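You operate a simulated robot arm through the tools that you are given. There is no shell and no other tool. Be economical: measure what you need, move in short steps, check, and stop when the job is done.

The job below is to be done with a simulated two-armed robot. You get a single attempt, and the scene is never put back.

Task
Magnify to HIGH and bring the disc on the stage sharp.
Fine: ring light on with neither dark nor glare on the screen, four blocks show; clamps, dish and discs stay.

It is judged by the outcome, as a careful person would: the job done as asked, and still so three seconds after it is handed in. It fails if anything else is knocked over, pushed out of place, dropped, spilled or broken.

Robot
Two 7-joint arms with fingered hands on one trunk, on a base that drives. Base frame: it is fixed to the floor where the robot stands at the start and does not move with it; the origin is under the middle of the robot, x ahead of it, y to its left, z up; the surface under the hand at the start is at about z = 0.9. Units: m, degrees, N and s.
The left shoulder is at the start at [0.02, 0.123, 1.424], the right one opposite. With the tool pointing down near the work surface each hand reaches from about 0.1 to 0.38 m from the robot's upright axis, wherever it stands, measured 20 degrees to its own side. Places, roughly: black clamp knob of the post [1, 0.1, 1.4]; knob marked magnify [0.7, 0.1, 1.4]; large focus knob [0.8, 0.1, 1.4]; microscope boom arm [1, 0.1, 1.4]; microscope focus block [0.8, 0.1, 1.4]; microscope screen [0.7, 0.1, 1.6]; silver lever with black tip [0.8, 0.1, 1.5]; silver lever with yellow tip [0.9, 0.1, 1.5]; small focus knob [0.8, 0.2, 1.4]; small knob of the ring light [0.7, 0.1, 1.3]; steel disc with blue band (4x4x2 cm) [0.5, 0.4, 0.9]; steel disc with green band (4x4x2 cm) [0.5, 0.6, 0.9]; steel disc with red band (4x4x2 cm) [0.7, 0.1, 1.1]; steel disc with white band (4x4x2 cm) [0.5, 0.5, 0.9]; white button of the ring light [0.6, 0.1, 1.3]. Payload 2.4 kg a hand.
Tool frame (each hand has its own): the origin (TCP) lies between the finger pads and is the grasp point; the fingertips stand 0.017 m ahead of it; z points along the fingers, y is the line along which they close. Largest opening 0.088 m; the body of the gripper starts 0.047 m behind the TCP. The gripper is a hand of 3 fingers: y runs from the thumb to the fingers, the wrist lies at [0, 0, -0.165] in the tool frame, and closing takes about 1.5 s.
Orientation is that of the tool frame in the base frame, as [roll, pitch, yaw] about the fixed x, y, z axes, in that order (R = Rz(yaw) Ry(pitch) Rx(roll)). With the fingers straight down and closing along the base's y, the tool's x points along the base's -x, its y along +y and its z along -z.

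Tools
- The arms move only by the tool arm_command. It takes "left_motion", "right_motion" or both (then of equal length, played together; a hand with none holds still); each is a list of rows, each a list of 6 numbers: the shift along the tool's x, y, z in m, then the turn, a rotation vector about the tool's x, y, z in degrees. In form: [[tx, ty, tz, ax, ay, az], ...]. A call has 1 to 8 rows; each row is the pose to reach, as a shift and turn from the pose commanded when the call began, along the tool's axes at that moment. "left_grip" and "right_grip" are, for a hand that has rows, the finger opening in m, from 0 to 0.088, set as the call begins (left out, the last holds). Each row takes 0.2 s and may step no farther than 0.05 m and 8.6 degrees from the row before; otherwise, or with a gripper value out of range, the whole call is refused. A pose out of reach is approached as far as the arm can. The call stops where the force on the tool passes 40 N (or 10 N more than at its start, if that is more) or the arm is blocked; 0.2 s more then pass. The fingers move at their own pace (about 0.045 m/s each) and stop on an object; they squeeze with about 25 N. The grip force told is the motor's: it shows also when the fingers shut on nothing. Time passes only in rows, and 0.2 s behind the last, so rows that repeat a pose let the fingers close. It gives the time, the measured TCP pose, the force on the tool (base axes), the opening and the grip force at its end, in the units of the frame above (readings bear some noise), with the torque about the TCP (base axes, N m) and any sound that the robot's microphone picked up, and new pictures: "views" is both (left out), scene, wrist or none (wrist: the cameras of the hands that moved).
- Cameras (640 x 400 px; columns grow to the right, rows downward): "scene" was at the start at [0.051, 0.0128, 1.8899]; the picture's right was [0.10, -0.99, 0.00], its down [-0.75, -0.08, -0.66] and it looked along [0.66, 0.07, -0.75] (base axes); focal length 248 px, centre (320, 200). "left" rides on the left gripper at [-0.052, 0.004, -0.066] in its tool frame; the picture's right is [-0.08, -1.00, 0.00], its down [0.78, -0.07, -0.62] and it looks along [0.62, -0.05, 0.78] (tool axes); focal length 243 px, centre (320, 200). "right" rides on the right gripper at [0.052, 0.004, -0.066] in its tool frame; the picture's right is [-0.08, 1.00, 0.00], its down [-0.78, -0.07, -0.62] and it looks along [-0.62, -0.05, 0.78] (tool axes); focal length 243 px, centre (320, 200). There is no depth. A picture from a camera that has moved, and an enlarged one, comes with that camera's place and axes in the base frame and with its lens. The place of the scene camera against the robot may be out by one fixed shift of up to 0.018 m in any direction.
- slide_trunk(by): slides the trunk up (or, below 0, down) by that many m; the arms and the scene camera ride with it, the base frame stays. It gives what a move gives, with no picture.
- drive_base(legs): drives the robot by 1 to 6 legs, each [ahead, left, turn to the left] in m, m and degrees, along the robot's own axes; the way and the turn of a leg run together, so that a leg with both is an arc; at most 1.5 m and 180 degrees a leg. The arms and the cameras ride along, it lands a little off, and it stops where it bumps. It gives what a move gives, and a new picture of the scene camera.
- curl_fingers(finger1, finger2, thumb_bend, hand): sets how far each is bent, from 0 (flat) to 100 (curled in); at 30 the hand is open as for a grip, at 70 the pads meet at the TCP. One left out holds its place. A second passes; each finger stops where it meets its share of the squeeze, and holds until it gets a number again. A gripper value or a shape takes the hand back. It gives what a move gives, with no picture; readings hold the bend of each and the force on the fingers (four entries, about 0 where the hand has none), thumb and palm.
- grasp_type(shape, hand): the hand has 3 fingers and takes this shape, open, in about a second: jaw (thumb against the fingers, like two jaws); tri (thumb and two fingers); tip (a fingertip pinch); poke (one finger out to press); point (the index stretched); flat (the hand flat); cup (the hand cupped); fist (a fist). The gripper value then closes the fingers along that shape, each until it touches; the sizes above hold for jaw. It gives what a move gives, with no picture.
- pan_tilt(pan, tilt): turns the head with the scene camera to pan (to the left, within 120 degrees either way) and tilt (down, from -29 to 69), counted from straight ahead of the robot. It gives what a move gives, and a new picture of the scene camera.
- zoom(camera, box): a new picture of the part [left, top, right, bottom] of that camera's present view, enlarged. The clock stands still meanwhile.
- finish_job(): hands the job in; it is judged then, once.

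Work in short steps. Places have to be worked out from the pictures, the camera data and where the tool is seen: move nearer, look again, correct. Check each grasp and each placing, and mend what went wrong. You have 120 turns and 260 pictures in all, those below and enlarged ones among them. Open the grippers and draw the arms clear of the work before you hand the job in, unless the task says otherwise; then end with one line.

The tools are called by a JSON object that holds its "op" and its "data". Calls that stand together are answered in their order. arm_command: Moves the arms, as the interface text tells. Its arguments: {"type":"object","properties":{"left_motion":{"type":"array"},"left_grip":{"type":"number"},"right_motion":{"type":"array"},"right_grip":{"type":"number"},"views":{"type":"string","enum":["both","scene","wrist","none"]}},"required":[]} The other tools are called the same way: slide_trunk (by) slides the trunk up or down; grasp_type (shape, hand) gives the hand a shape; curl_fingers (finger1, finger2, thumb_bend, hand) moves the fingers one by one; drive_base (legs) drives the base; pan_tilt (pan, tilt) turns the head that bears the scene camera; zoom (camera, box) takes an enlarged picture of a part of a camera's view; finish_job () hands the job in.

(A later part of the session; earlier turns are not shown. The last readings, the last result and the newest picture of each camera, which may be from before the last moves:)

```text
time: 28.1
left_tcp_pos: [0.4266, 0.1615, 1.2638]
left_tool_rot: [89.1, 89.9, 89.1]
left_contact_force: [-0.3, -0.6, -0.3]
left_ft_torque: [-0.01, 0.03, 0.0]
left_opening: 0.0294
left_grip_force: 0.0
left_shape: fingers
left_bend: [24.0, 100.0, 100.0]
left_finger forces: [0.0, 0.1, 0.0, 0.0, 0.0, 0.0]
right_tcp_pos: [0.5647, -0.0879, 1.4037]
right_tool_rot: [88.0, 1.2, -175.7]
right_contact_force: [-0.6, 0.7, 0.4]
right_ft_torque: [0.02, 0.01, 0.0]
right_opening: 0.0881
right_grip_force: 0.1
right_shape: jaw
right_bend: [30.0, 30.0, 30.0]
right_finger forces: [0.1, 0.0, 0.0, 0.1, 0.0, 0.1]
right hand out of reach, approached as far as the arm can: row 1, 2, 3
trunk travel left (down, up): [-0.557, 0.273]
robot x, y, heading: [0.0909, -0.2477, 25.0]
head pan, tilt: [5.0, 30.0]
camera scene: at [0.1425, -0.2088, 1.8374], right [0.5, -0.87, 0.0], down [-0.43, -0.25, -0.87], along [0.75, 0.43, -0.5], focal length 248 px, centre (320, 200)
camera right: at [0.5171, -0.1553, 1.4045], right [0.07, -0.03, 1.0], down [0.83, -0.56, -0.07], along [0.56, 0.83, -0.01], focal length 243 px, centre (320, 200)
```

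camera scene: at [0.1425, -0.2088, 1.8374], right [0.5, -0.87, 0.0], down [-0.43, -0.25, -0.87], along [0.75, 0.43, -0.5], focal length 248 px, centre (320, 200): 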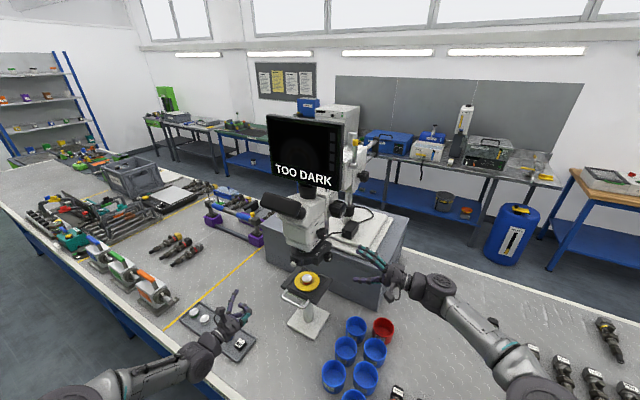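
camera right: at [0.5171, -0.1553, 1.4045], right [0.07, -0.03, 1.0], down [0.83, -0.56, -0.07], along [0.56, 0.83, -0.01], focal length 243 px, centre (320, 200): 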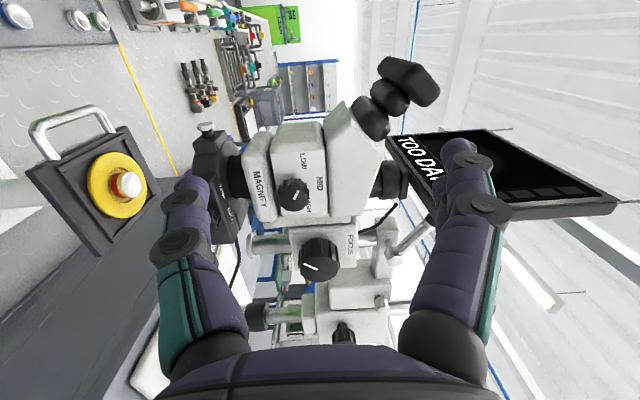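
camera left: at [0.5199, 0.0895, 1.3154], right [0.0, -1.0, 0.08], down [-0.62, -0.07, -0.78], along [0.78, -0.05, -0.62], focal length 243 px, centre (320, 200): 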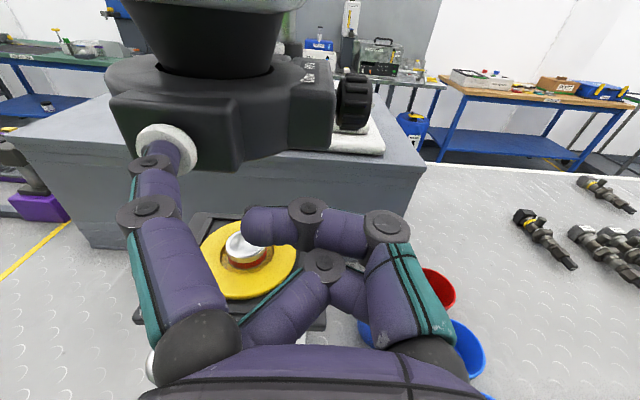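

The right arm is at its limit here, so I have to get closer. I look down under the table edge to see how far the base can go.

{"op": "pan_tilt", "data": {"pan": -25, "tilt": 69}}

{"op": "zoom", "data": {"camera": "scene", "box": [170, 140, 470, 330]}}

```text
time: 29.2
left_tcp_pos: [0.4262, 0.1645, 1.2645]
left_tool_rot: [78.2, 90.0, 78.1]
left_contact_force: [0.6, 1.0, -0.3]
left_ft_torque: [0.02, 0.0, -0.01]
left_opening: 0.0295
left_grip_force: 0.1
left_shape: fingers
left_bend: [24.0, 100.0, 100.0]
left_finger forces: [0.0, 0.0, 0.0, 0.0, 0.0, 0.1]
right_tcp_pos: [0.5659, -0.0827, 1.4035]
right_tool_rot: [88.2, 1.0, -175.5]
right_contact_force: [-0.3, -0.4, 0.0]
right_ft_torque: [0.01, -0.01, 0.0]
right_opening: 0.0877
right_grip_force: 0.0
right_shape: jaw
right_bend: [30.0, 30.0, 30.0]
right_finger forces: [0.0, 0.1, 0.1, 0.1, 0.0, 0.0]
trunk travel left (down, up): [-0.557, 0.273]
robot x, y, heading: [0.0919, -0.2491, 25.1]
head pan, tilt: [-25.0, 68.8]
camera scene: at [0.1202, -0.2503, 1.7859], right [0.0, -1.0, 0.0], down [-0.93, 0.0, -0.36], along [0.36, 0.0, -0.93], focal length 248 px, centre (320, 200)
```

scene: 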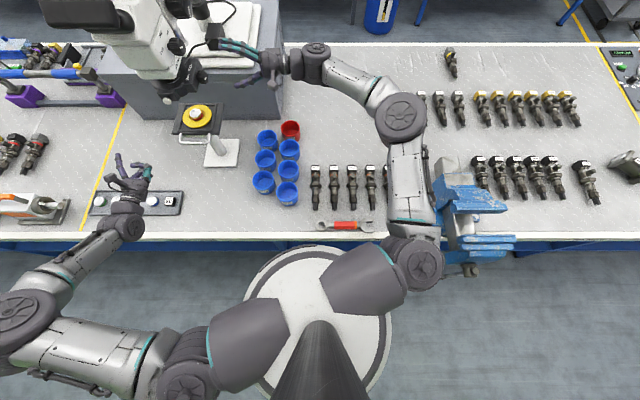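

```text
2.11 times, centred on (320, 235) of scene
camera zoom: at [0.1202, -0.2503, 1.7859], right [0.0, -1.0, 0.0], down [-0.93, 0.0, -0.36], along [0.36, 0.0, -0.93], focal length 521 px, centre (320, 126)
```

zoom: 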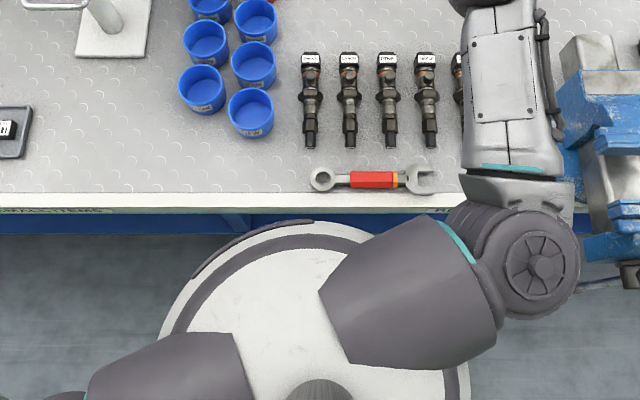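

The base can gain only about 2–3 cm, but turning further left brings the right shoulder forward. First I use the right hand camera's good view of the knobs to read their pointers.

{"op": "zoom", "data": {"camera": "right", "box": [230, 140, 360, 290]}}

{"op": "zoom", "data": {"camera": "right", "box": [180, 120, 260, 220]}}

```text
2.67 times, centred on (295, 215) of right
camera zoom: at [0.5174, -0.1519, 1.4043], right [0.07, -0.03, 1.0], down [0.83, -0.56, -0.07], along [0.56, 0.83, -0.02], focal length 647 px, centre (387, 160)
```

zoom: 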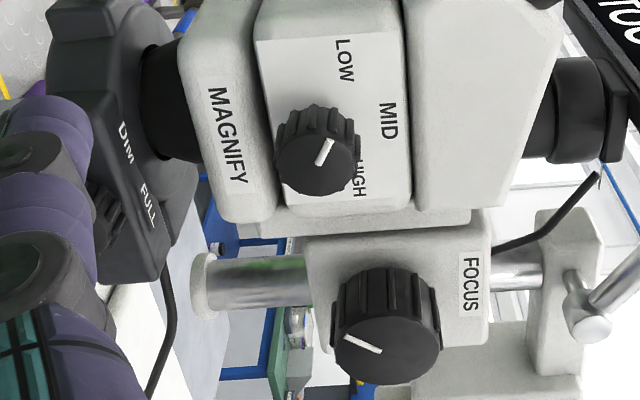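

```text
4.00 times, centred on (220, 170) of right
camera zoom: at [0.5174, -0.1519, 1.4043], right [0.07, -0.03, 1.0], down [0.83, -0.56, -0.07], along [0.56, 0.83, -0.02], focal length 970 px, centre (720, 320)
```

zoom: 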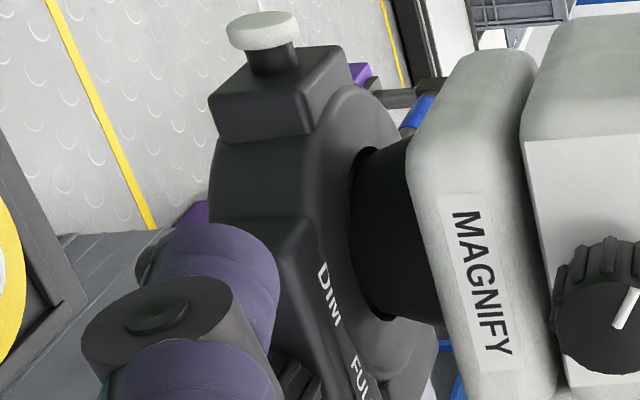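

LOW is pointed at now. HIGH lies clockwise seen from the right, which is a positive turn about +y. Before turning the base I pull the right hand back and to the right, pointing it forward.

{"op": "arm_command", "data": {"right_motion": [[0.016, 0, -0.045, 0, -8.5, 0], [0.032, 0, -0.09, 0, -17, 0], [0.048, 0, -0.135, 0, -25.5, 0], [0.064, 0, -0.18, 0, -34, 0], [0.08, 0, -0.225, 0, -42.5, 0], [0.096, 0, -0.27, 0, -51, 0], [0.112, 0, -0.315, 0, -59.5, 0], [0.13, 0, -0.36, 0, -68, 0]], "views": "scene"}}

```text
time: 31.0
left_tcp_pos: [0.426, 0.165, 1.2631]
left_tool_rot: [-166.8, 89.9, -166.8]
left_contact_force: [-0.5, 0.1, -0.4]
left_ft_torque: [0.01, -0.06, -0.02]
left_opening: 0.0293
left_grip_force: 0.0
left_shape: fingers
left_bend: [24.0, 100.0, 100.0]
left_finger forces: [0.1, 0.1, 0.0, 0.1, 0.1, 0.0]
right_tcp_pos: [0.4711, -0.4596, 1.3907]
right_tool_rot: [88.5, -1.2, 116.6]
right_contact_force: [-1.0, 0.1, 0.2]
right_ft_torque: [-0.01, 0.01, -0.01]
right_opening: 0.088
right_grip_force: 0.0
right_shape: jaw
right_bend: [30.0, 30.0, 30.0]
right_finger forces: [0.1, 0.1, 0.0, 0.1, 0.0, 0.0]
right hand out of reach, approached as far as the arm can: row 7, 8
trunk travel left (down, up): [-0.557, 0.273]
robot x, y, heading: [0.0923, -0.2476, 25.0]
head pan, tilt: [-25.0, 68.8]
camera scene: at [0.1191, -0.2512, 1.7859], right [0.0, -1.0, 0.0], down [-0.93, 0.0, -0.36], along [0.36, 0.0, -0.93], focal length 248 px, centre (320, 200)
```

scene: 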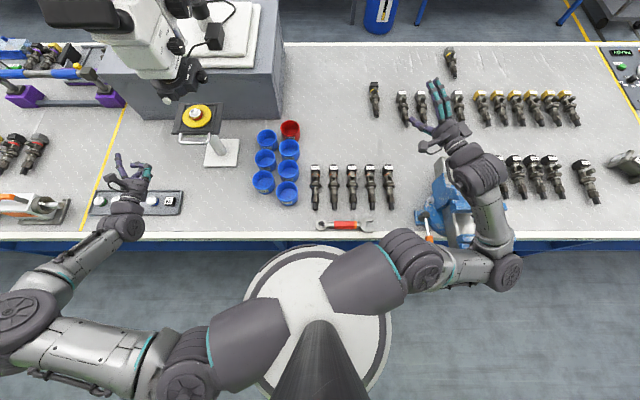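

The hand is clear. Now I turn the base left by 35° and shift it closer, to about (0.105, -0.10).

{"op": "drive_base", "data": {"legs": [[0, 0, 35], [0.13, 0.063, 0]]}}

{"op": "pan_tilt", "data": {"pan": -38, "tilt": 32}}

{"op": "zoom", "data": {"camera": "right", "box": [0, 0, 640, 400]}}

```text
time: 34.0
left_tcp_pos: [0.1424, 0.4316, 1.2622]
left_tool_rot: [-128.7, 89.9, -93.8]
left_contact_force: [0.6, 0.5, -0.3]
left_ft_torque: [-0.01, -0.02, 0.01]
left_opening: 0.0295
left_grip_force: 0.1
left_shape: fingers
left_bend: [24.0, 100.0, 100.0]
left_finger forces: [0.0, 0.0, 0.1, 0.1, 0.0, 0.0]
right_tcp_pos: [0.5355, -0.0551, 1.3903]
right_tool_rot: [88.4, -1.3, 151.5]
right_contact_force: [-0.3, 0.1, -0.1]
right_ft_torque: [0.0, 0.0, -0.01]
right_opening: 0.088
right_grip_force: 0.1
right_shape: jaw
right_bend: [30.0, 30.0, 30.0]
right_finger forces: [0.0, 0.1, 0.0, 0.1, 0.1, 0.1]
trunk travel left (down, up): [-0.557, 0.273]
robot x, y, heading: [0.1, -0.1015, 59.7]
head pan, tilt: [-25.0, 68.8]
camera scene: at [0.1292, -0.0794, 1.7859], right [0.57, -0.82, 0.0], down [-0.77, -0.53, -0.36], along [0.3, 0.21, -0.93], focal length 248 px, centre (320, 200)
```

scene: 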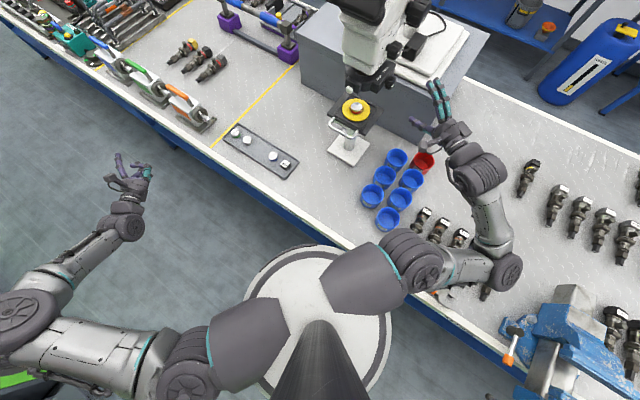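

```text
time: 35.0
left_tcp_pos: [0.1428, 0.4301, 1.2631]
left_tool_rot: [-124.5, 90.0, -89.6]
left_contact_force: [-0.3, 0.2, 0.4]
left_ft_torque: [-0.02, 0.02, 0.01]
left_opening: 0.0294
left_grip_force: 0.0
left_shape: fingers
left_bend: [24.0, 100.0, 100.0]
left_finger forces: [0.0, 0.0, 0.0, 0.0, 0.0, 0.0]
right_tcp_pos: [0.5352, -0.0563, 1.3913]
right_tool_rot: [88.5, -1.2, 151.6]
right_contact_force: [0.0, -0.1, -0.4]
right_ft_torque: [0.01, 0.0, 0.01]
right_opening: 0.0883
right_grip_force: 0.0
right_shape: jaw
right_bend: [30.0, 30.0, 30.0]
right_finger forces: [0.0, 0.0, 0.0, 0.0, 0.0, 0.0]
trunk travel left (down, up): [-0.557, 0.273]
robot x, y, heading: [0.0993, -0.1009, 59.6]
head pan, tilt: [-38.0, 32.0]
camera scene: at [0.1663, -0.0798, 1.8341], right [0.37, -0.93, 0.0], down [-0.49, -0.2, -0.85], along [0.79, 0.31, -0.53], focal length 248 px, centre (320, 200)
```

scene: 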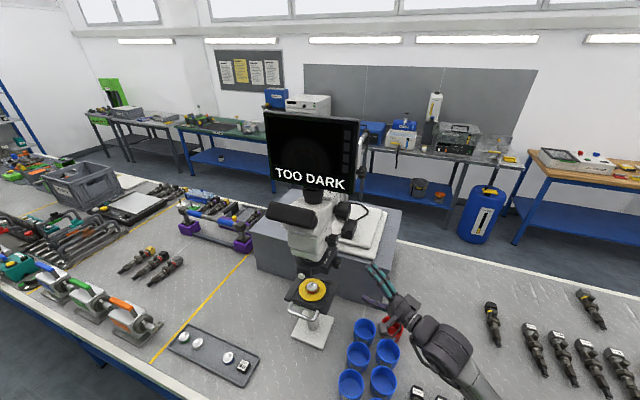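

```text
1.00 times, centred on (320, 200) of right (not enlarged: the box is as wide or as high as the picture)
camera zoom: at [0.4574, -0.0893, 1.3949], right [0.08, -0.07, 0.99], down [0.39, -0.92, -0.1], along [0.92, 0.4, -0.05], focal length 243 px, centre (320, 200)
```

zoom: 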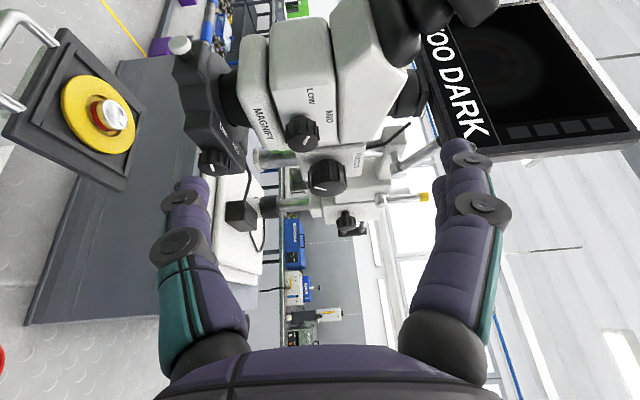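

Triangulated from the hand camera: magnify knob at (0.670, 0.086, 1.370), focus at (0.80, 0.097, 1.391), dim at (0.69, 0.076, 1.262). I go to a stand-off before the magnify knob with the hand pre-rolled −45° about y.

{"op": "arm_command", "data": {"right_motion": [[-0.009, -0.003, 0.017, -3.6, 0, -6.6], [-0.019, -0.007, 0.035, -7.2, 0, -13.2], [-0.028, -0.01, 0.052, -10.8, 0, -19.8], [-0.038, -0.014, 0.069, -14.3, 0, -26.4], [-0.047, -0.017, 0.087, -17.9, 0, -33], [-0.057, -0.021, 0.104, -21.5, 0, -39.6]], "right_grip": 0.07, "views": "both"}}

```text
time: 36.4
left_tcp_pos: [0.143, 0.4308, 1.2622]
left_tool_rot: [15.1, 90.0, 49.9]
left_contact_force: [-0.8, -0.1, 1.4]
left_ft_torque: [0.0, 0.01, -0.02]
left_opening: 0.0296
left_grip_force: 0.1
left_shape: fingers
left_bend: [24.0, 100.0, 100.0]
left_finger forces: [0.1, 0.0, 0.1, 0.0, 0.1, 0.0]
right_tcp_pos: [0.6344, 0.0078, 1.371]
right_tool_rot: [62.8, 37.1, 141.5]
right_contact_force: [-0.4, -0.5, 0.0]
right_ft_torque: [0.0, -0.01, -0.02]
right_opening: 0.0701
right_grip_force: 0.1
right_shape: jaw
right_bend: [59.0, 59.0, 55.0]
right_finger forces: [0.0, 0.1, 0.0, 0.0, 0.0, 0.1]
trunk travel left (down, up): [-0.557, 0.273]
robot x, y, heading: [0.1019, -0.0995, 59.6]
head pan, tilt: [-38.0, 32.0]
camera scene: at [0.1669, -0.0796, 1.8342], right [0.37, -0.93, 0.0], down [-0.49, -0.2, -0.85], along [0.79, 0.31, -0.53], focal length 248 px, centre (320, 200)
camera right: at [0.5764, -0.0226, 1.3191], right [-0.65, -0.07, 0.76], down [0.32, -0.92, 0.2], along [0.69, 0.37, 0.62], focal length 243 px, centre (320, 200)
```

scene: 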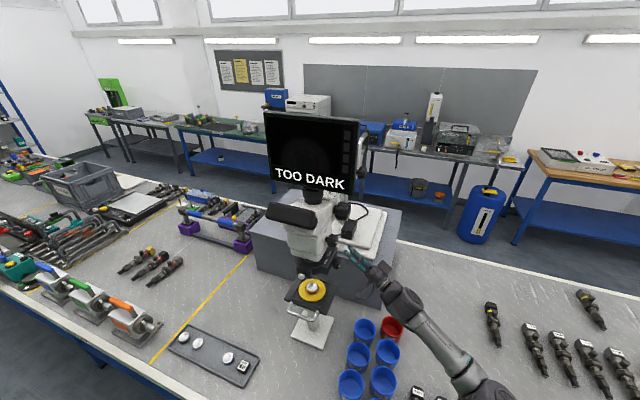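
right: 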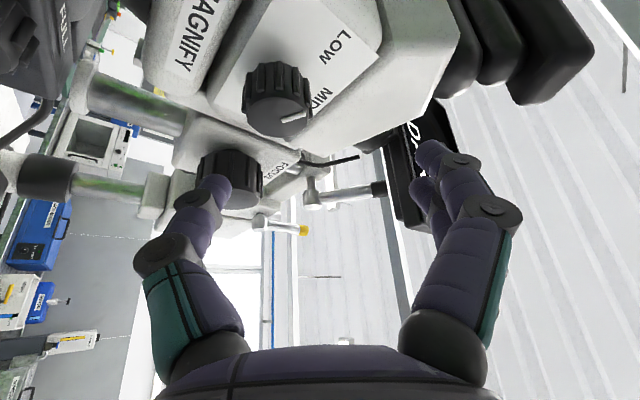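

The knob lies about where I computed it (z≈1.375). I advance over it with the fingers open.

{"op": "arm_command", "data": {"right_motion": [[0.002, -0.008, 0.024, 0, 0, 0], [0.004, -0.016, 0.047, 0, 0, 0], [0.0066, -0.023, 0.069, 0, 0, 0]], "views": "wrist"}}

{"op": "zoom", "data": {"camera": "scene", "box": [280, 190, 400, 290]}}

```text
time: 37.2
left_tcp_pos: [0.1433, 0.431, 1.2648]
left_tool_rot: [39.6, 90.0, 74.6]
left_contact_force: [0.1, 0.1, -0.6]
left_ft_torque: [0.05, 0.0, 0.02]
left_opening: 0.0294
left_grip_force: 0.2
left_shape: fingers
left_bend: [24.0, 100.0, 100.0]
left_finger forces: [0.0, 0.0, 0.0, 0.1, 0.0, 0.0]
right_tcp_pos: [0.6561, 0.0367, 1.3755]
right_tool_rot: [62.9, 37.1, 141.6]
right_contact_force: [-0.3, -0.2, 0.4]
right_ft_torque: [0.02, 0.02, -0.01]
right_opening: 0.0702
right_grip_force: 0.2
right_shape: jaw
right_bend: [59.0, 59.0, 55.0]
right_finger forces: [0.1, 0.0, 0.0, 0.0, 0.1, 0.0]
right hand out of reach, approached as far as the arm can: row 2, 3
trunk travel left (down, up): [-0.557, 0.273]
robot x, y, heading: [0.0993, -0.0994, 59.7]
head pan, tilt: [-38.0, 32.0]
camera right: at [0.5968, 0.0072, 1.3234], right [-0.65, -0.07, 0.76], down [0.32, -0.93, 0.2], along [0.69, 0.37, 0.62], focal length 243 px, centre (320, 200)
```

right: 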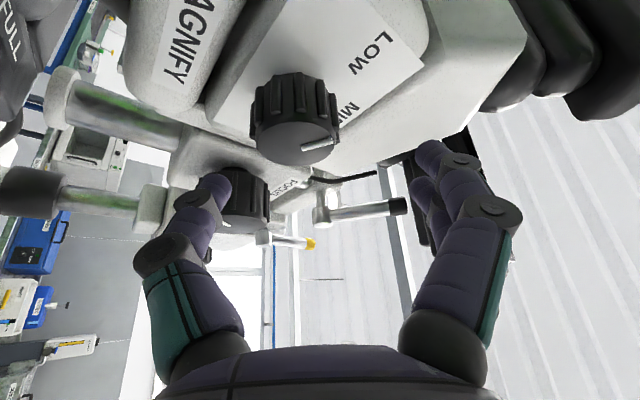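

```text
4.00 times, centred on (340, 240) of scene
camera zoom: at [0.1666, -0.0797, 1.8342], right [0.37, -0.93, 0.0], down [-0.49, -0.2, -0.85], along [0.79, 0.31, -0.53], focal length 990 px, centre (240, 40)
```

zoom: 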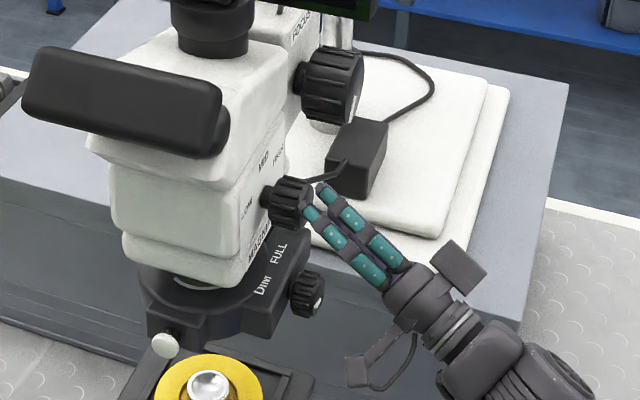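

It stopped short, apparently limited by the wrist angle. I back off, undo the roll, and point the hand more along the forearm (about 40°).

{"op": "arm_command", "data": {"right_motion": [[0.002, 0.007, -0.02, 3.6, 0, 6.6], [0.003, 0.014, -0.035, 7.2, 0, 13.2], [0.004, 0.021, -0.045, 10.8, 0, 19.8], [0.005, 0.028, -0.055, 14.3, 0, 26.4], [0.006, 0.035, -0.065, 17.9, 0, 33], [0.0077, 0.0424, -0.0747, 21.5, 0, 39.6]], "views": "none"}}

{"op": "arm_command", "data": {"right_motion": [[0, 0, 0, 0, -7.2, 0], [0, 0, 0, 0, -14.4, 0], [0, 0, 0, 0, -21.5, 0]], "views": "both"}}

```text
time: 38.6
left_tcp_pos: [0.1425, 0.429, 1.2626]
left_tool_rot: [147.8, 90.0, -177.4]
left_contact_force: [-0.6, 0.2, -0.9]
left_ft_torque: [0.06, -0.03, 0.01]
left_opening: 0.0295
left_grip_force: 0.0
left_shape: fingers
left_bend: [24.0, 100.0, 100.0]
left_finger forces: [0.0, 0.0, 0.0, 0.0, 0.0, 0.0]
right_tcp_pos: [0.5948, -0.0245, 1.3748]
right_tool_rot: [88.5, -1.3, 151.6]
right_contact_force: [0.5, 0.4, -0.2]
right_ft_torque: [-0.01, 0.0, 0.02]
right_opening: 0.0702
right_grip_force: 0.0
right_shape: jaw
right_bend: [59.0, 59.0, 55.0]
right_finger forces: [0.0, 0.0, 0.0, 0.0, 0.0, 0.0]
trunk travel left (down, up): [-0.557, 0.273]
robot x, y, heading: [0.1008, -0.1035, 59.8]
head pan, tilt: [-38.0, 32.0]
```

```text
time: 39.4
left_tcp_pos: [0.1417, 0.4304, 1.2622]
left_tool_rot: [-126.8, 89.9, -92.0]
left_contact_force: [0.0, -0.2, 0.4]
left_ft_torque: [-0.01, 0.0, 0.01]
left_opening: 0.0296
left_grip_force: 0.0
left_shape: fingers
left_bend: [24.0, 100.0, 100.0]
left_finger forces: [0.1, 0.0, 0.0, 0.1, 0.0, 0.0]
right_tcp_pos: [0.5948, -0.0246, 1.3757]
right_tool_rot: [89.1, -1.7, 130.0]
right_contact_force: [0.2, 1.0, -0.8]
right_ft_torque: [0.04, -0.02, -0.01]
right_opening: 0.07
right_grip_force: 0.1
right_shape: jaw
right_bend: [59.0, 59.0, 55.0]
right_finger forces: [0.0, 0.0, 0.0, 0.0, 0.0, 0.1]
trunk travel left (down, up): [-0.557, 0.273]
robot x, y, heading: [0.1013, -0.103, 59.5]
head pan, tilt: [-38.0, 32.0]
camera scene: at [0.1664, -0.0796, 1.8342], right [0.37, -0.93, 0.0], down [-0.49, -0.2, -0.85], along [0.79, 0.31, -0.53], focal length 248 px, centre (320, 200)
camera right: at [0.5106, -0.0255, 1.3792], right [0.06, -0.1, 0.99], down [0.03, -0.99, -0.1], along [1.0, 0.03, -0.06], focal length 243 px, centre (320, 200)
```

scene: 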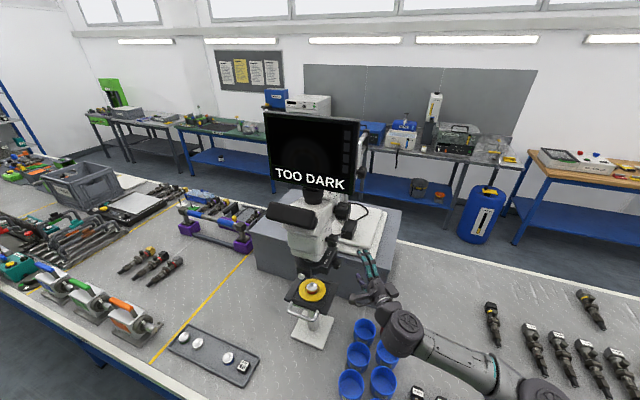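
right: 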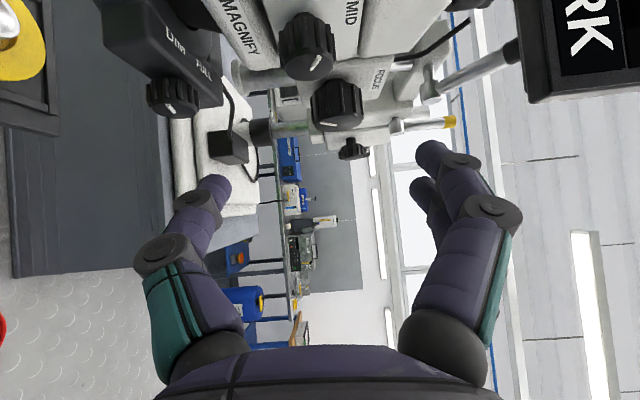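

With the hand at 40° this is reachable. I align laterally and then advance along the tool axis over the magnify knob.

{"op": "arm_command", "data": {"right_motion": [[0.028, -0.004, 0.03, 0, 0, 0], [0.0285, -0.004, 0.07, 0, 0, 0], [0.0285, -0.004, 0.1, 0, 0, 0], [0.0285, -0.004, 0.117, 0, 0, 0]], "views": "wrist"}}

{"op": "zoom", "data": {"camera": "scene", "box": [280, 190, 400, 290]}}

```text
time: 40.4
left_tcp_pos: [0.1428, 0.4313, 1.2631]
left_tool_rot: [42.9, 89.9, 77.6]
left_contact_force: [-0.4, 0.3, -0.1]
left_ft_torque: [0.03, -0.01, 0.01]
left_opening: 0.0292
left_grip_force: 0.0
left_shape: fingers
left_bend: [24.0, 100.0, 100.0]
left_finger forces: [0.0, 0.0, 0.0, 0.0, 0.0, 0.0]
right_tcp_pos: [0.667, 0.0741, 1.3738]
right_tool_rot: [89.1, -1.8, 130.0]
right_contact_force: [0.1, 0.0, -0.1]
right_ft_torque: [0.01, -0.01, 0.0]
right_opening: 0.0702
right_grip_force: 0.1
right_shape: jaw
right_bend: [59.0, 59.0, 55.0]
right_finger forces: [0.0, 0.1, 0.1, 0.0, 0.1, 0.0]
trunk travel left (down, up): [-0.557, 0.273]
robot x, y, heading: [0.0996, -0.102, 59.6]
head pan, tilt: [-38.0, 32.0]
camera right: at [0.5827, 0.0718, 1.3779], right [0.06, -0.1, 0.99], down [0.03, -0.99, -0.1], along [1.0, 0.03, -0.06], focal length 243 px, centre (320, 200)
```

right: 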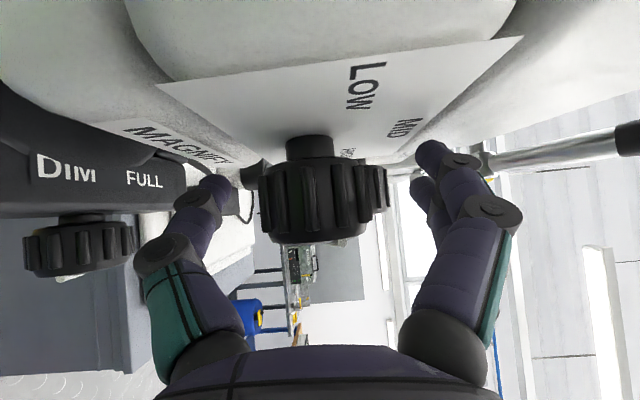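

```text
4.00 times, centred on (340, 240) of scene
camera zoom: at [0.1665, -0.0798, 1.8342], right [0.37, -0.93, 0.0], down [-0.49, -0.2, -0.85], along [0.79, 0.31, -0.53], focal length 990 px, centre (240, 40)
```

zoom: 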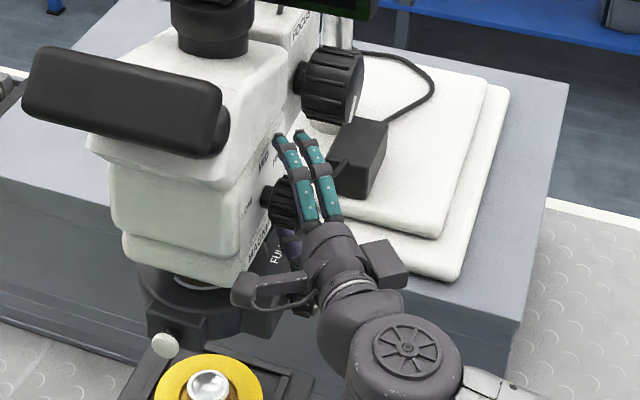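

The knob is centred between thumb and fingers, so I close on it.

{"op": "arm_command", "data": {"right_motion": [[0, 0, 0, 0, 0, 0], [0, 0, 0, 0, 0, 0], [0, 0, 0, 0, 0, 0], [0, 0, 0, 0, 0, 0], [0, 0, 0, 0, 0, 0]], "right_grip": 0.0, "views": "wrist"}}

```text
time: 41.6
left_tcp_pos: [0.1448, 0.4318, 1.262]
left_tool_rot: [176.6, 89.9, -148.6]
left_contact_force: [0.2, 0.1, 0.0]
left_ft_torque: [0.02, 0.0, 0.01]
left_opening: 0.0294
left_grip_force: 0.0
left_shape: fingers
left_bend: [24.0, 100.0, 100.0]
left_finger forces: [0.1, 0.0, 0.0, 0.0, 0.0, 0.0]
right_tcp_pos: [0.6694, 0.0738, 1.3732]
right_tool_rot: [89.1, -1.8, 130.0]
right_contact_force: [7.1, 3.5, 1.5]
right_ft_torque: [-0.09, -0.01, -0.03]
right_opening: 0.0122
right_grip_force: 25.1
right_shape: jaw
right_bend: [73.0, 70.0, 73.0]
right_finger forces: [10.8, 11.4, 0.1, 0.0, 21.3, 0.1]
trunk travel left (down, up): [-0.557, 0.273]
robot x, y, heading: [0.1019, -0.104, 59.8]
head pan, tilt: [-38.0, 32.0]
camera right: at [0.5845, 0.0722, 1.3772], right [0.06, -0.1, 0.99], down [0.03, -0.99, -0.1], along [1.0, 0.03, -0.06], focal length 243 px, centre (320, 200)
```

right: 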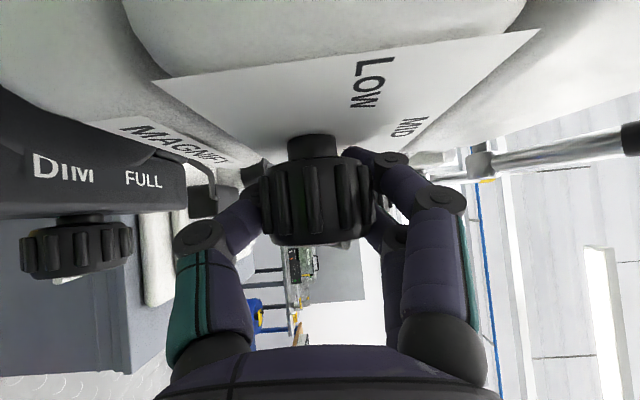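

Gripped with 25 N. I turn it +45° about the base y axis through the grasp point.

{"op": "arm_command", "data": {"right_motion": [[0, 0, 0, 6.1, -0.3, 5.1], [0, 0, 0, 12.3, -0.5, 10.3], [0, 0, 0, 18.4, -0.8, 15.4], [0, 0, 0, 24.5, -1.1, 20.6], [0, 0, 0, 30.6, -1.4, 25.7], [0, 0, 0, 34.5, -1.5, 28.9]], "views": "both"}}

```text
time: 43.0
left_tcp_pos: [0.1446, 0.4313, 1.2623]
left_tool_rot: [171.2, 89.8, -153.9]
left_contact_force: [-0.4, 0.3, -0.7]
left_ft_torque: [0.0, -0.02, 0.0]
left_opening: 0.0292
left_grip_force: 0.1
left_shape: fingers
left_bend: [24.0, 100.0, 100.0]
left_finger forces: [0.1, 0.1, 0.0, 0.0, 0.1, 0.0]
right_tcp_pos: [0.6686, 0.0738, 1.3703]
right_tool_rot: [127.6, -28.3, 119.4]
right_contact_force: [3.7, 2.8, -23.1]
right_ft_torque: [-0.1, -0.2, 0.1]
right_opening: 0.0116
right_grip_force: 25.0
right_shape: jaw
right_bend: [73.0, 70.0, 74.0]
right_finger forces: [9.8, 11.9, 0.0, 0.0, 32.9, 0.0]
trunk travel left (down, up): [-0.557, 0.273]
robot x, y, heading: [0.099, -0.103, 59.8]
head pan, tilt: [-38.0, 32.0]
camera scene: at [0.1709, -0.078, 1.8338], right [0.37, -0.93, 0.0], down [-0.49, -0.2, -0.85], along [0.79, 0.31, -0.53], focal length 248 px, centre (320, 200)
camera right: at [0.6139, 0.0727, 1.4332], right [0.75, -0.09, 0.65], down [-0.05, -1.0, -0.08], along [0.66, 0.03, -0.75], focal length 243 px, centre (320, 200)
```

scene: 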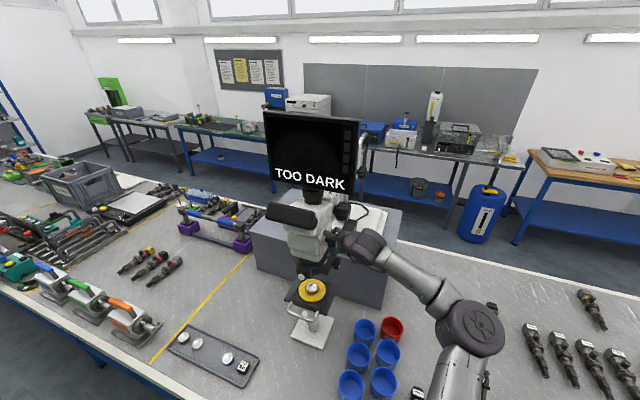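
right: 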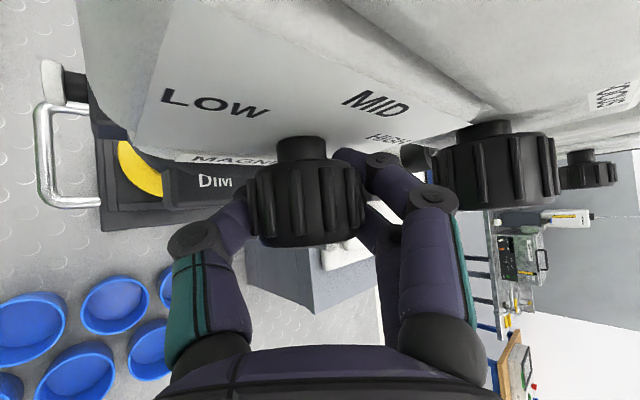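

The hand and knob turned together without a slip, but the vertical force shows the pivot is about 3 mm too high. I lower slightly and turn 24° more.

{"op": "arm_command", "data": {"right_motion": [[-0.0014, -0.0021, 0.0016, 0, 0, 0], [-0.0014, -0.0021, 0.0016, 6.1, -0.3, 5.1], [-0.0014, -0.0021, 0.0016, 12.3, -0.5, 10.3], [-0.0014, -0.0021, 0.0016, 18.4, -0.8, 15.4]], "views": "wrist"}}

{"op": "zoom", "data": {"camera": "scene", "box": [255, 100, 375, 200]}}

```text
time: 44.0
left_tcp_pos: [0.1446, 0.4318, 1.2625]
left_tool_rot: [171.5, 89.9, -153.8]
left_contact_force: [-0.1, 0.0, -0.3]
left_ft_torque: [-0.01, 0.0, -0.02]
left_opening: 0.0295
left_grip_force: 0.0
left_shape: fingers
left_bend: [24.0, 100.0, 100.0]
left_finger forces: [0.0, 0.0, 0.0, 0.1, 0.1, 0.0]
right_tcp_pos: [0.6684, 0.0731, 1.3674]
right_tool_rot: [154.1, -37.5, 104.7]
right_contact_force: [-3.3, 0.1, -29.6]
right_ft_torque: [-0.13, -0.21, 0.1]
right_opening: 0.0113
right_grip_force: 24.7
right_shape: jaw
right_bend: [73.0, 70.0, 75.0]
right_finger forces: [10.5, 13.0, 0.1, 0.0, 33.8, 0.1]
trunk travel left (down, up): [-0.557, 0.273]
robot x, y, heading: [0.102, -0.1068, 59.6]
head pan, tilt: [-38.0, 32.0]
camera right: at [0.6428, 0.0729, 1.448], right [0.95, -0.09, 0.29], down [-0.08, -1.0, -0.05], along [0.3, 0.03, -0.95], focal length 243 px, centre (320, 200)
```

right: 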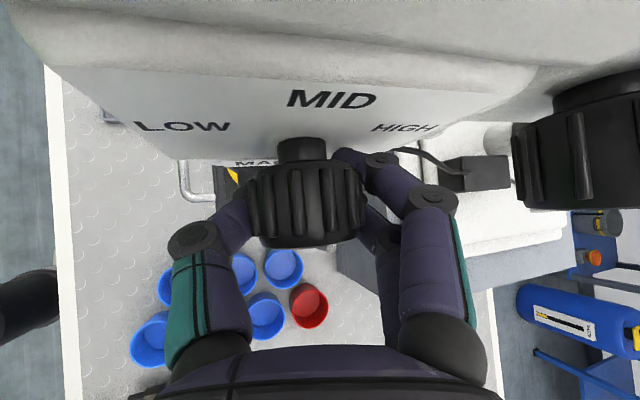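

```text
4.00 times, centred on (315, 150) of scene
camera zoom: at [0.1696, -0.0786, 1.8339], right [0.37, -0.93, 0.0], down [-0.49, -0.2, -0.85], along [0.79, 0.31, -0.53], focal length 990 px, centre (340, 400)
```

zoom: 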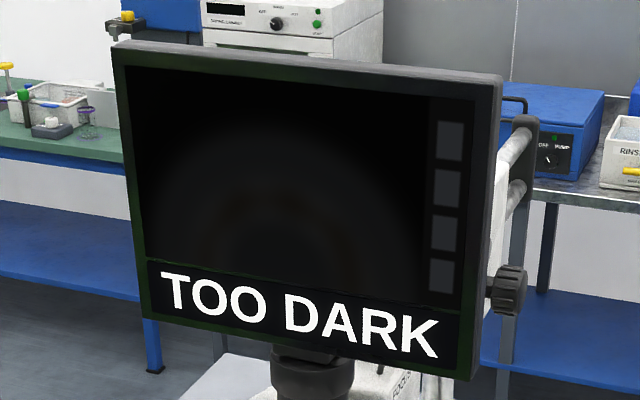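

The image on the screen grew, so magnification is rising. The knob centre sits about 1 cm nearer the palm than the TCP, which explains the force. I shift the pivot accordingly and turn about 26° more.

{"op": "arm_command", "data": {"right_motion": [[-0.001, -0.006, 0.001, 0, 0, 0], [-0.002, -0.011, 0.002, 4, -0.2, 3.4], [-0.0022, -0.0125, 0.002, 10, -0.4, 8.4], [-0.0022, -0.0133, 0.002, 16, -0.7, 13.4], [-0.0022, -0.0133, 0.002, 20, -0.9, 16.7]], "views": "wrist"}}

{"op": "zoom", "data": {"camera": "scene", "box": [255, 100, 375, 200]}}

```text
time: 45.2
left_tcp_pos: [0.1458, 0.4319, 1.2615]
left_tool_rot: [169.7, 89.8, -155.5]
left_contact_force: [-0.2, -0.1, -0.6]
left_ft_torque: [0.03, 0.01, 0.0]
left_opening: 0.0291
left_grip_force: 0.1
left_shape: fingers
left_bend: [24.0, 100.0, 100.0]
left_finger forces: [0.1, 0.0, 0.0, 0.0, 0.0, 0.1]
right_tcp_pos: [0.6577, 0.0748, 1.3612]
right_tool_rot: [-172.6, -39.5, 83.5]
right_contact_force: [11.1, 3.8, -10.0]
right_ft_torque: [0.02, 0.12, 0.15]
right_opening: 0.0099
right_grip_force: 25.3
right_shape: jaw
right_bend: [73.0, 73.0, 75.0]
right_finger forces: [10.1, 15.8, 0.0, 0.0, 14.6, 0.1]
trunk travel left (down, up): [-0.557, 0.273]
robot x, y, heading: [0.1018, -0.0979, 59.9]
head pan, tilt: [-38.0, 32.0]
camera right: at [0.6704, 0.0731, 1.4442], right [0.98, -0.1, -0.15], down [-0.1, -0.99, -0.01], along [-0.15, 0.03, -0.99], focal length 243 px, centre (320, 200)
```

right: 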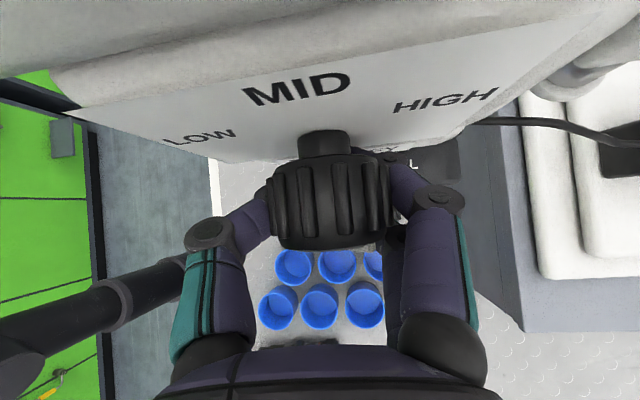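

```text
4.00 times, centred on (315, 150) of scene
camera zoom: at [0.171, -0.0781, 1.834], right [0.37, -0.93, 0.0], down [-0.49, -0.2, -0.85], along [0.79, 0.31, -0.53], focal length 990 px, centre (340, 400)
```

zoom: 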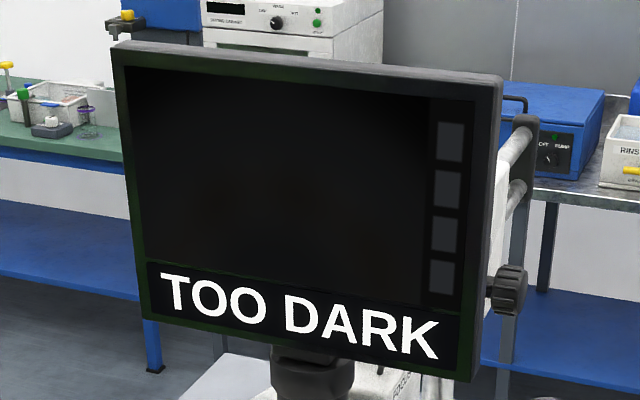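

Magnified further. I release and retreat to see where the pointer stands.

{"op": "arm_command", "data": {"right_motion": [[0, 0, 0, 0, 0, 0], [0, 0, 0, 0, 0, 0], [0, 0, 0, 0, 0, 0], [0, 0, 0, 0, 0, 0], [0, 0, -0.03, 0, 0, 0], [0, 0, -0.07, 0, 0, 0]], "right_grip": 0.075, "views": "wrist"}}

{"op": "zoom", "data": {"camera": "scene", "box": [310, 210, 360, 250]}}

```text
time: 46.6
left_tcp_pos: [0.1443, 0.4303, 1.2622]
left_tool_rot: [169.0, 89.8, -156.3]
left_contact_force: [-0.3, 0.3, 0.2]
left_ft_torque: [0.01, -0.01, 0.01]
left_opening: 0.0294
left_grip_force: 0.0
left_shape: fingers
left_bend: [24.0, 100.0, 100.0]
left_finger forces: [0.1, 0.0, 0.0, 0.0, 0.0, 0.0]
right_tcp_pos: [0.6614, 0.0277, 1.4146]
right_tool_rot: [-172.7, -39.2, 83.4]
right_contact_force: [-1.7, -0.6, -16.6]
right_ft_torque: [0.19, 0.1, -0.02]
right_opening: 0.0751
right_grip_force: 0.1
right_shape: jaw
right_bend: [54.0, 54.0, 49.0]
right_finger forces: [0.1, 0.0, 0.0, 0.0, 0.0, 0.1]
trunk travel left (down, up): [-0.557, 0.273]
robot x, y, heading: [0.1008, -0.1, 59.8]
head pan, tilt: [-38.0, 32.0]
camera right: at [0.6732, 0.0268, 1.4973], right [0.98, -0.1, -0.15], down [-0.1, -0.99, -0.01], along [-0.15, 0.02, -0.99], focal length 243 px, centre (320, 200)
```

right: 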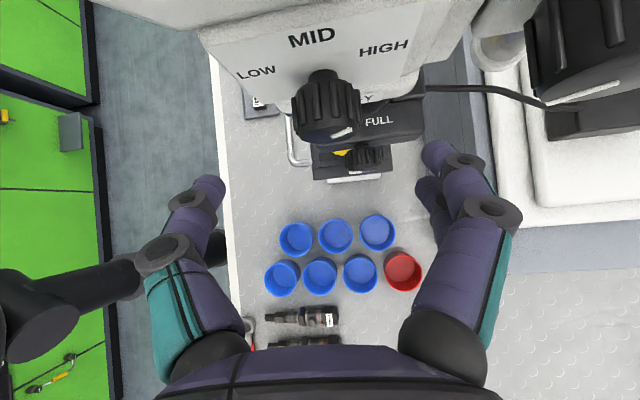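

```text
10.00 times, centred on (335, 230) of scene
camera zoom: at [0.1684, -0.0793, 1.8338], right [0.37, -0.93, 0.0], down [-0.49, -0.2, -0.85], along [0.79, 0.31, -0.53], focal length 2475 px, centre (170, -100)
```

zoom: 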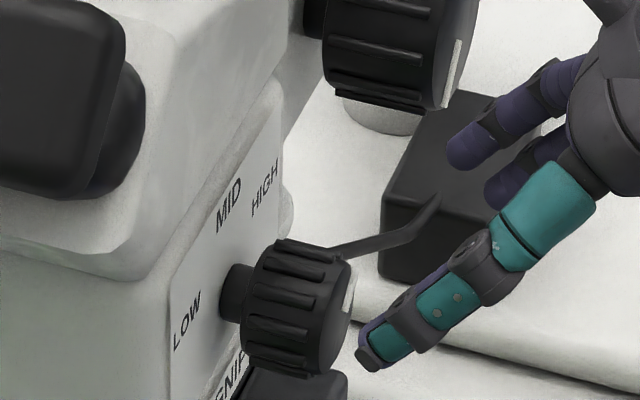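

The residual −16 N says the hand presses up against something above, probably the screen's lower edge. I move it away toward −y and slightly down at once.

{"op": "arm_command", "data": {"right_motion": [[-0.013, 0, 0.002, 0, 0, 0], [-0.04, 0, -0.018, 0, 0, 0], [-0.074, 0, -0.036, 0, 0, 0], [-0.105, 0, -0.062, 0, 0, 0]], "views": "both"}}

{"op": "zoom", "data": {"camera": "scene", "box": [255, 100, 375, 200]}}

```text
time: 47.6
left_tcp_pos: [0.1419, 0.4301, 1.2632]
left_tool_rot: [-101.8, 90.0, -67.0]
left_contact_force: [0.1, -0.1, 0.3]
left_ft_torque: [-0.01, -0.04, -0.01]
left_opening: 0.0295
left_grip_force: 0.1
left_shape: fingers
left_bend: [24.0, 100.0, 100.0]
left_finger forces: [0.0, 0.0, 0.0, 0.0, 0.1, 0.0]
right_tcp_pos: [0.6532, -0.0929, 1.3974]
right_tool_rot: [-172.9, -39.6, 83.6]
right_contact_force: [-0.3, 0.0, -0.2]
right_ft_torque: [-0.03, -0.01, -0.03]
right_opening: 0.0749
right_grip_force: 0.0
right_shape: jaw
right_bend: [54.0, 54.0, 49.0]
right_finger forces: [0.0, 0.1, 0.0, 0.0, 0.1, 0.0]
trunk travel left (down, up): [-0.557, 0.273]
robot x, y, heading: [0.0956, -0.0984, 59.7]
head pan, tilt: [-38.0, 32.0]
camera scene: at [0.1666, -0.0808, 1.8342], right [0.37, -0.93, 0.0], down [-0.49, -0.2, -0.85], along [0.79, 0.31, -0.53], focal length 248 px, centre (320, 200)
camera right: at [0.6643, -0.0949, 1.4797], right [0.98, -0.1, -0.15], down [-0.1, -0.99, -0.02], along [-0.15, 0.03, -0.99], focal length 243 px, centre (320, 200)
```

scene: 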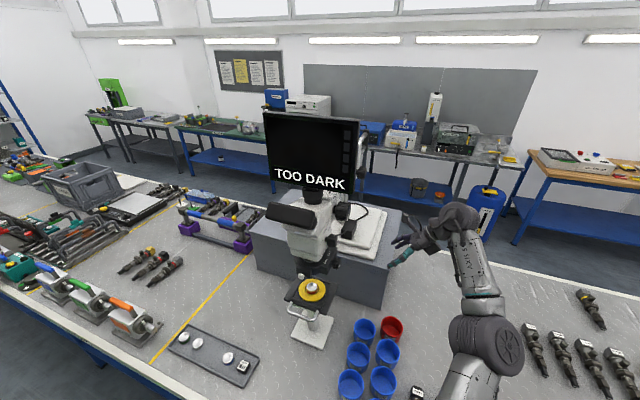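
right: 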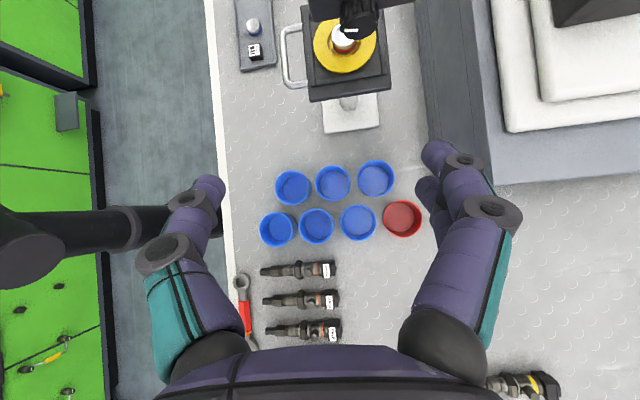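

```text
4.00 times, centred on (315, 150) of scene
camera zoom: at [0.1666, -0.0808, 1.8342], right [0.37, -0.93, 0.0], down [-0.49, -0.2, -0.85], along [0.79, 0.31, -0.53], focal length 990 px, centre (340, 400)
```

zoom: 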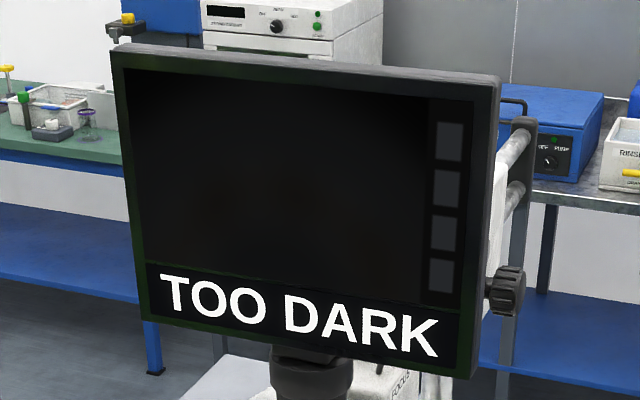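

Nothing was displaced. I unroll the hand in two calls back to the side-on view.

{"op": "arm_command", "data": {"right_motion": [[-0.003, -0.005, 0.004, -6.3, 0.3, -5.3], [-0.006, -0.01, 0.008, -12.6, 0.5, -10.6], [-0.01, -0.016, 0.011, -18.9, 0.8, -15.9], [-0.013, -0.021, 0.015, -25.2, 1.1, -21.2], [-0.016, -0.026, 0.019, -31.5, 1.4, -26.5], [-0.02, -0.031, 0.023, -37.8, 1.6, -31.8], [-0.023, -0.036, 0.026, -44.1, 1.9, -37.1], [-0.026, -0.0415, 0.03, -50.4, 2.2, -42.4]], "views": "none"}}

{"op": "arm_command", "data": {"right_motion": [[0, 0, 0, -6.3, 0.3, -5.3], [0, 0, 0, -12.6, 0.5, -10.6], [0, 0, 0, -19.5, 0.9, -16.4]], "views": "wrist"}}

```text
time: 49.4
left_tcp_pos: [0.1414, 0.431, 1.2647]
left_tool_rot: [-20.7, 90.0, 14.1]
left_contact_force: [0.4, 0.3, -0.3]
left_ft_torque: [0.01, 0.0, 0.02]
left_opening: 0.0295
left_grip_force: 0.2
left_shape: fingers
left_bend: [24.0, 100.0, 100.0]
left_finger forces: [0.1, 0.0, 0.0, 0.1, 0.0, 0.0]
right_tcp_pos: [0.607, -0.092, 1.3625]
right_tool_rot: [112.4, -19.6, 125.8]
right_contact_force: [-0.6, -0.3, -0.3]
right_ft_torque: [-0.01, 0.0, 0.02]
right_opening: 0.0748
right_grip_force: 0.1
right_shape: jaw
right_bend: [54.0, 54.0, 49.0]
right_finger forces: [0.1, 0.1, 0.0, 0.0, 0.1, 0.0]
trunk travel left (down, up): [-0.557, 0.273]
robot x, y, heading: [0.0993, -0.1001, 59.7]
head pan, tilt: [-38.0, 32.0]
```

```text
refused: row 3 steps farther than a row can; nothing moved
```

A row was slightly too large, so I redo it with smaller steps.

{"op": "arm_command", "data": {"right_motion": [[0, 0, 0, -6.3, 0.3, -5.3], [0, 0, 0, -12.6, 0.5, -10.6], [0, 0, 0, -18.9, 0.8, -15.9]], "views": "wrist"}}

{"op": "zoom", "data": {"camera": "right", "box": [130, 0, 390, 160]}}

```text
time: 50.2
left_tcp_pos: [0.1415, 0.4298, 1.2634]
left_tool_rot: [-15.2, 90.0, 19.6]
left_contact_force: [0.3, 0.5, 0.4]
left_ft_torque: [-0.02, -0.04, 0.01]
left_opening: 0.0294
left_grip_force: 0.0
left_shape: fingers
left_bend: [24.0, 100.0, 100.0]
left_finger forces: [0.1, 0.0, 0.0, 0.1, 0.1, 0.1]
right_tcp_pos: [0.609, -0.0915, 1.3616]
right_tool_rot: [92.5, -4.4, 130.0]
right_contact_force: [0.4, -0.4, -0.5]
right_ft_torque: [0.04, 0.03, -0.02]
right_opening: 0.0746
right_grip_force: 0.1
right_shape: jaw
right_bend: [54.0, 54.0, 49.0]
right_finger forces: [0.0, 0.0, 0.0, 0.1, 0.0, 0.1]
trunk travel left (down, up): [-0.557, 0.273]
robot x, y, heading: [0.0998, -0.1, 59.5]
head pan, tilt: [-38.0, 32.0]
camera right: at [0.5238, -0.0936, 1.3728], right [0.14, -0.1, 0.99], down [0.02, -0.99, -0.1], along [0.99, 0.04, -0.13], focal length 243 px, centre (320, 200)
```

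right: 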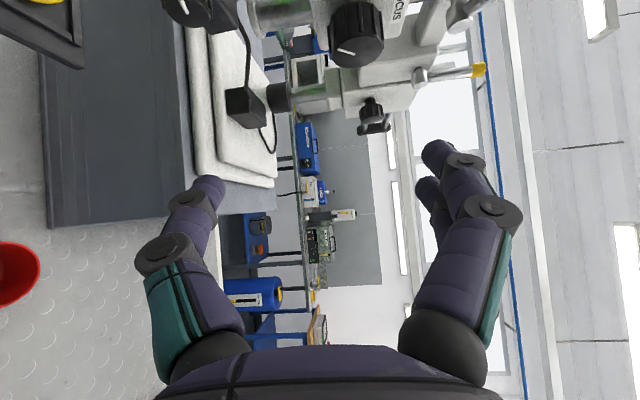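

```text
2.46 times, centred on (260, 80) of right
camera zoom: at [0.5238, -0.0936, 1.3728], right [0.14, -0.1, 0.99], down [0.02, -0.99, -0.1], along [0.99, 0.04, -0.13], focal length 597 px, centre (468, 495)
```

zoom: 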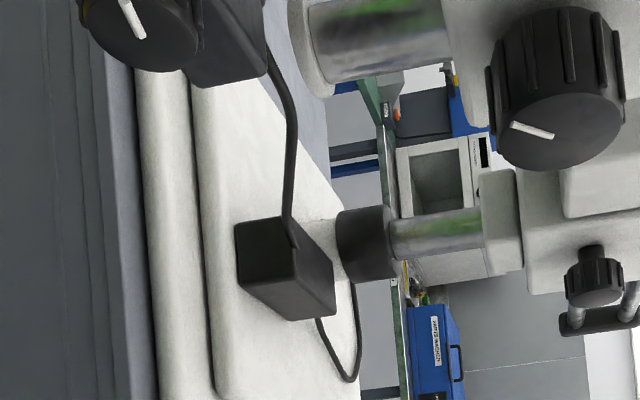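

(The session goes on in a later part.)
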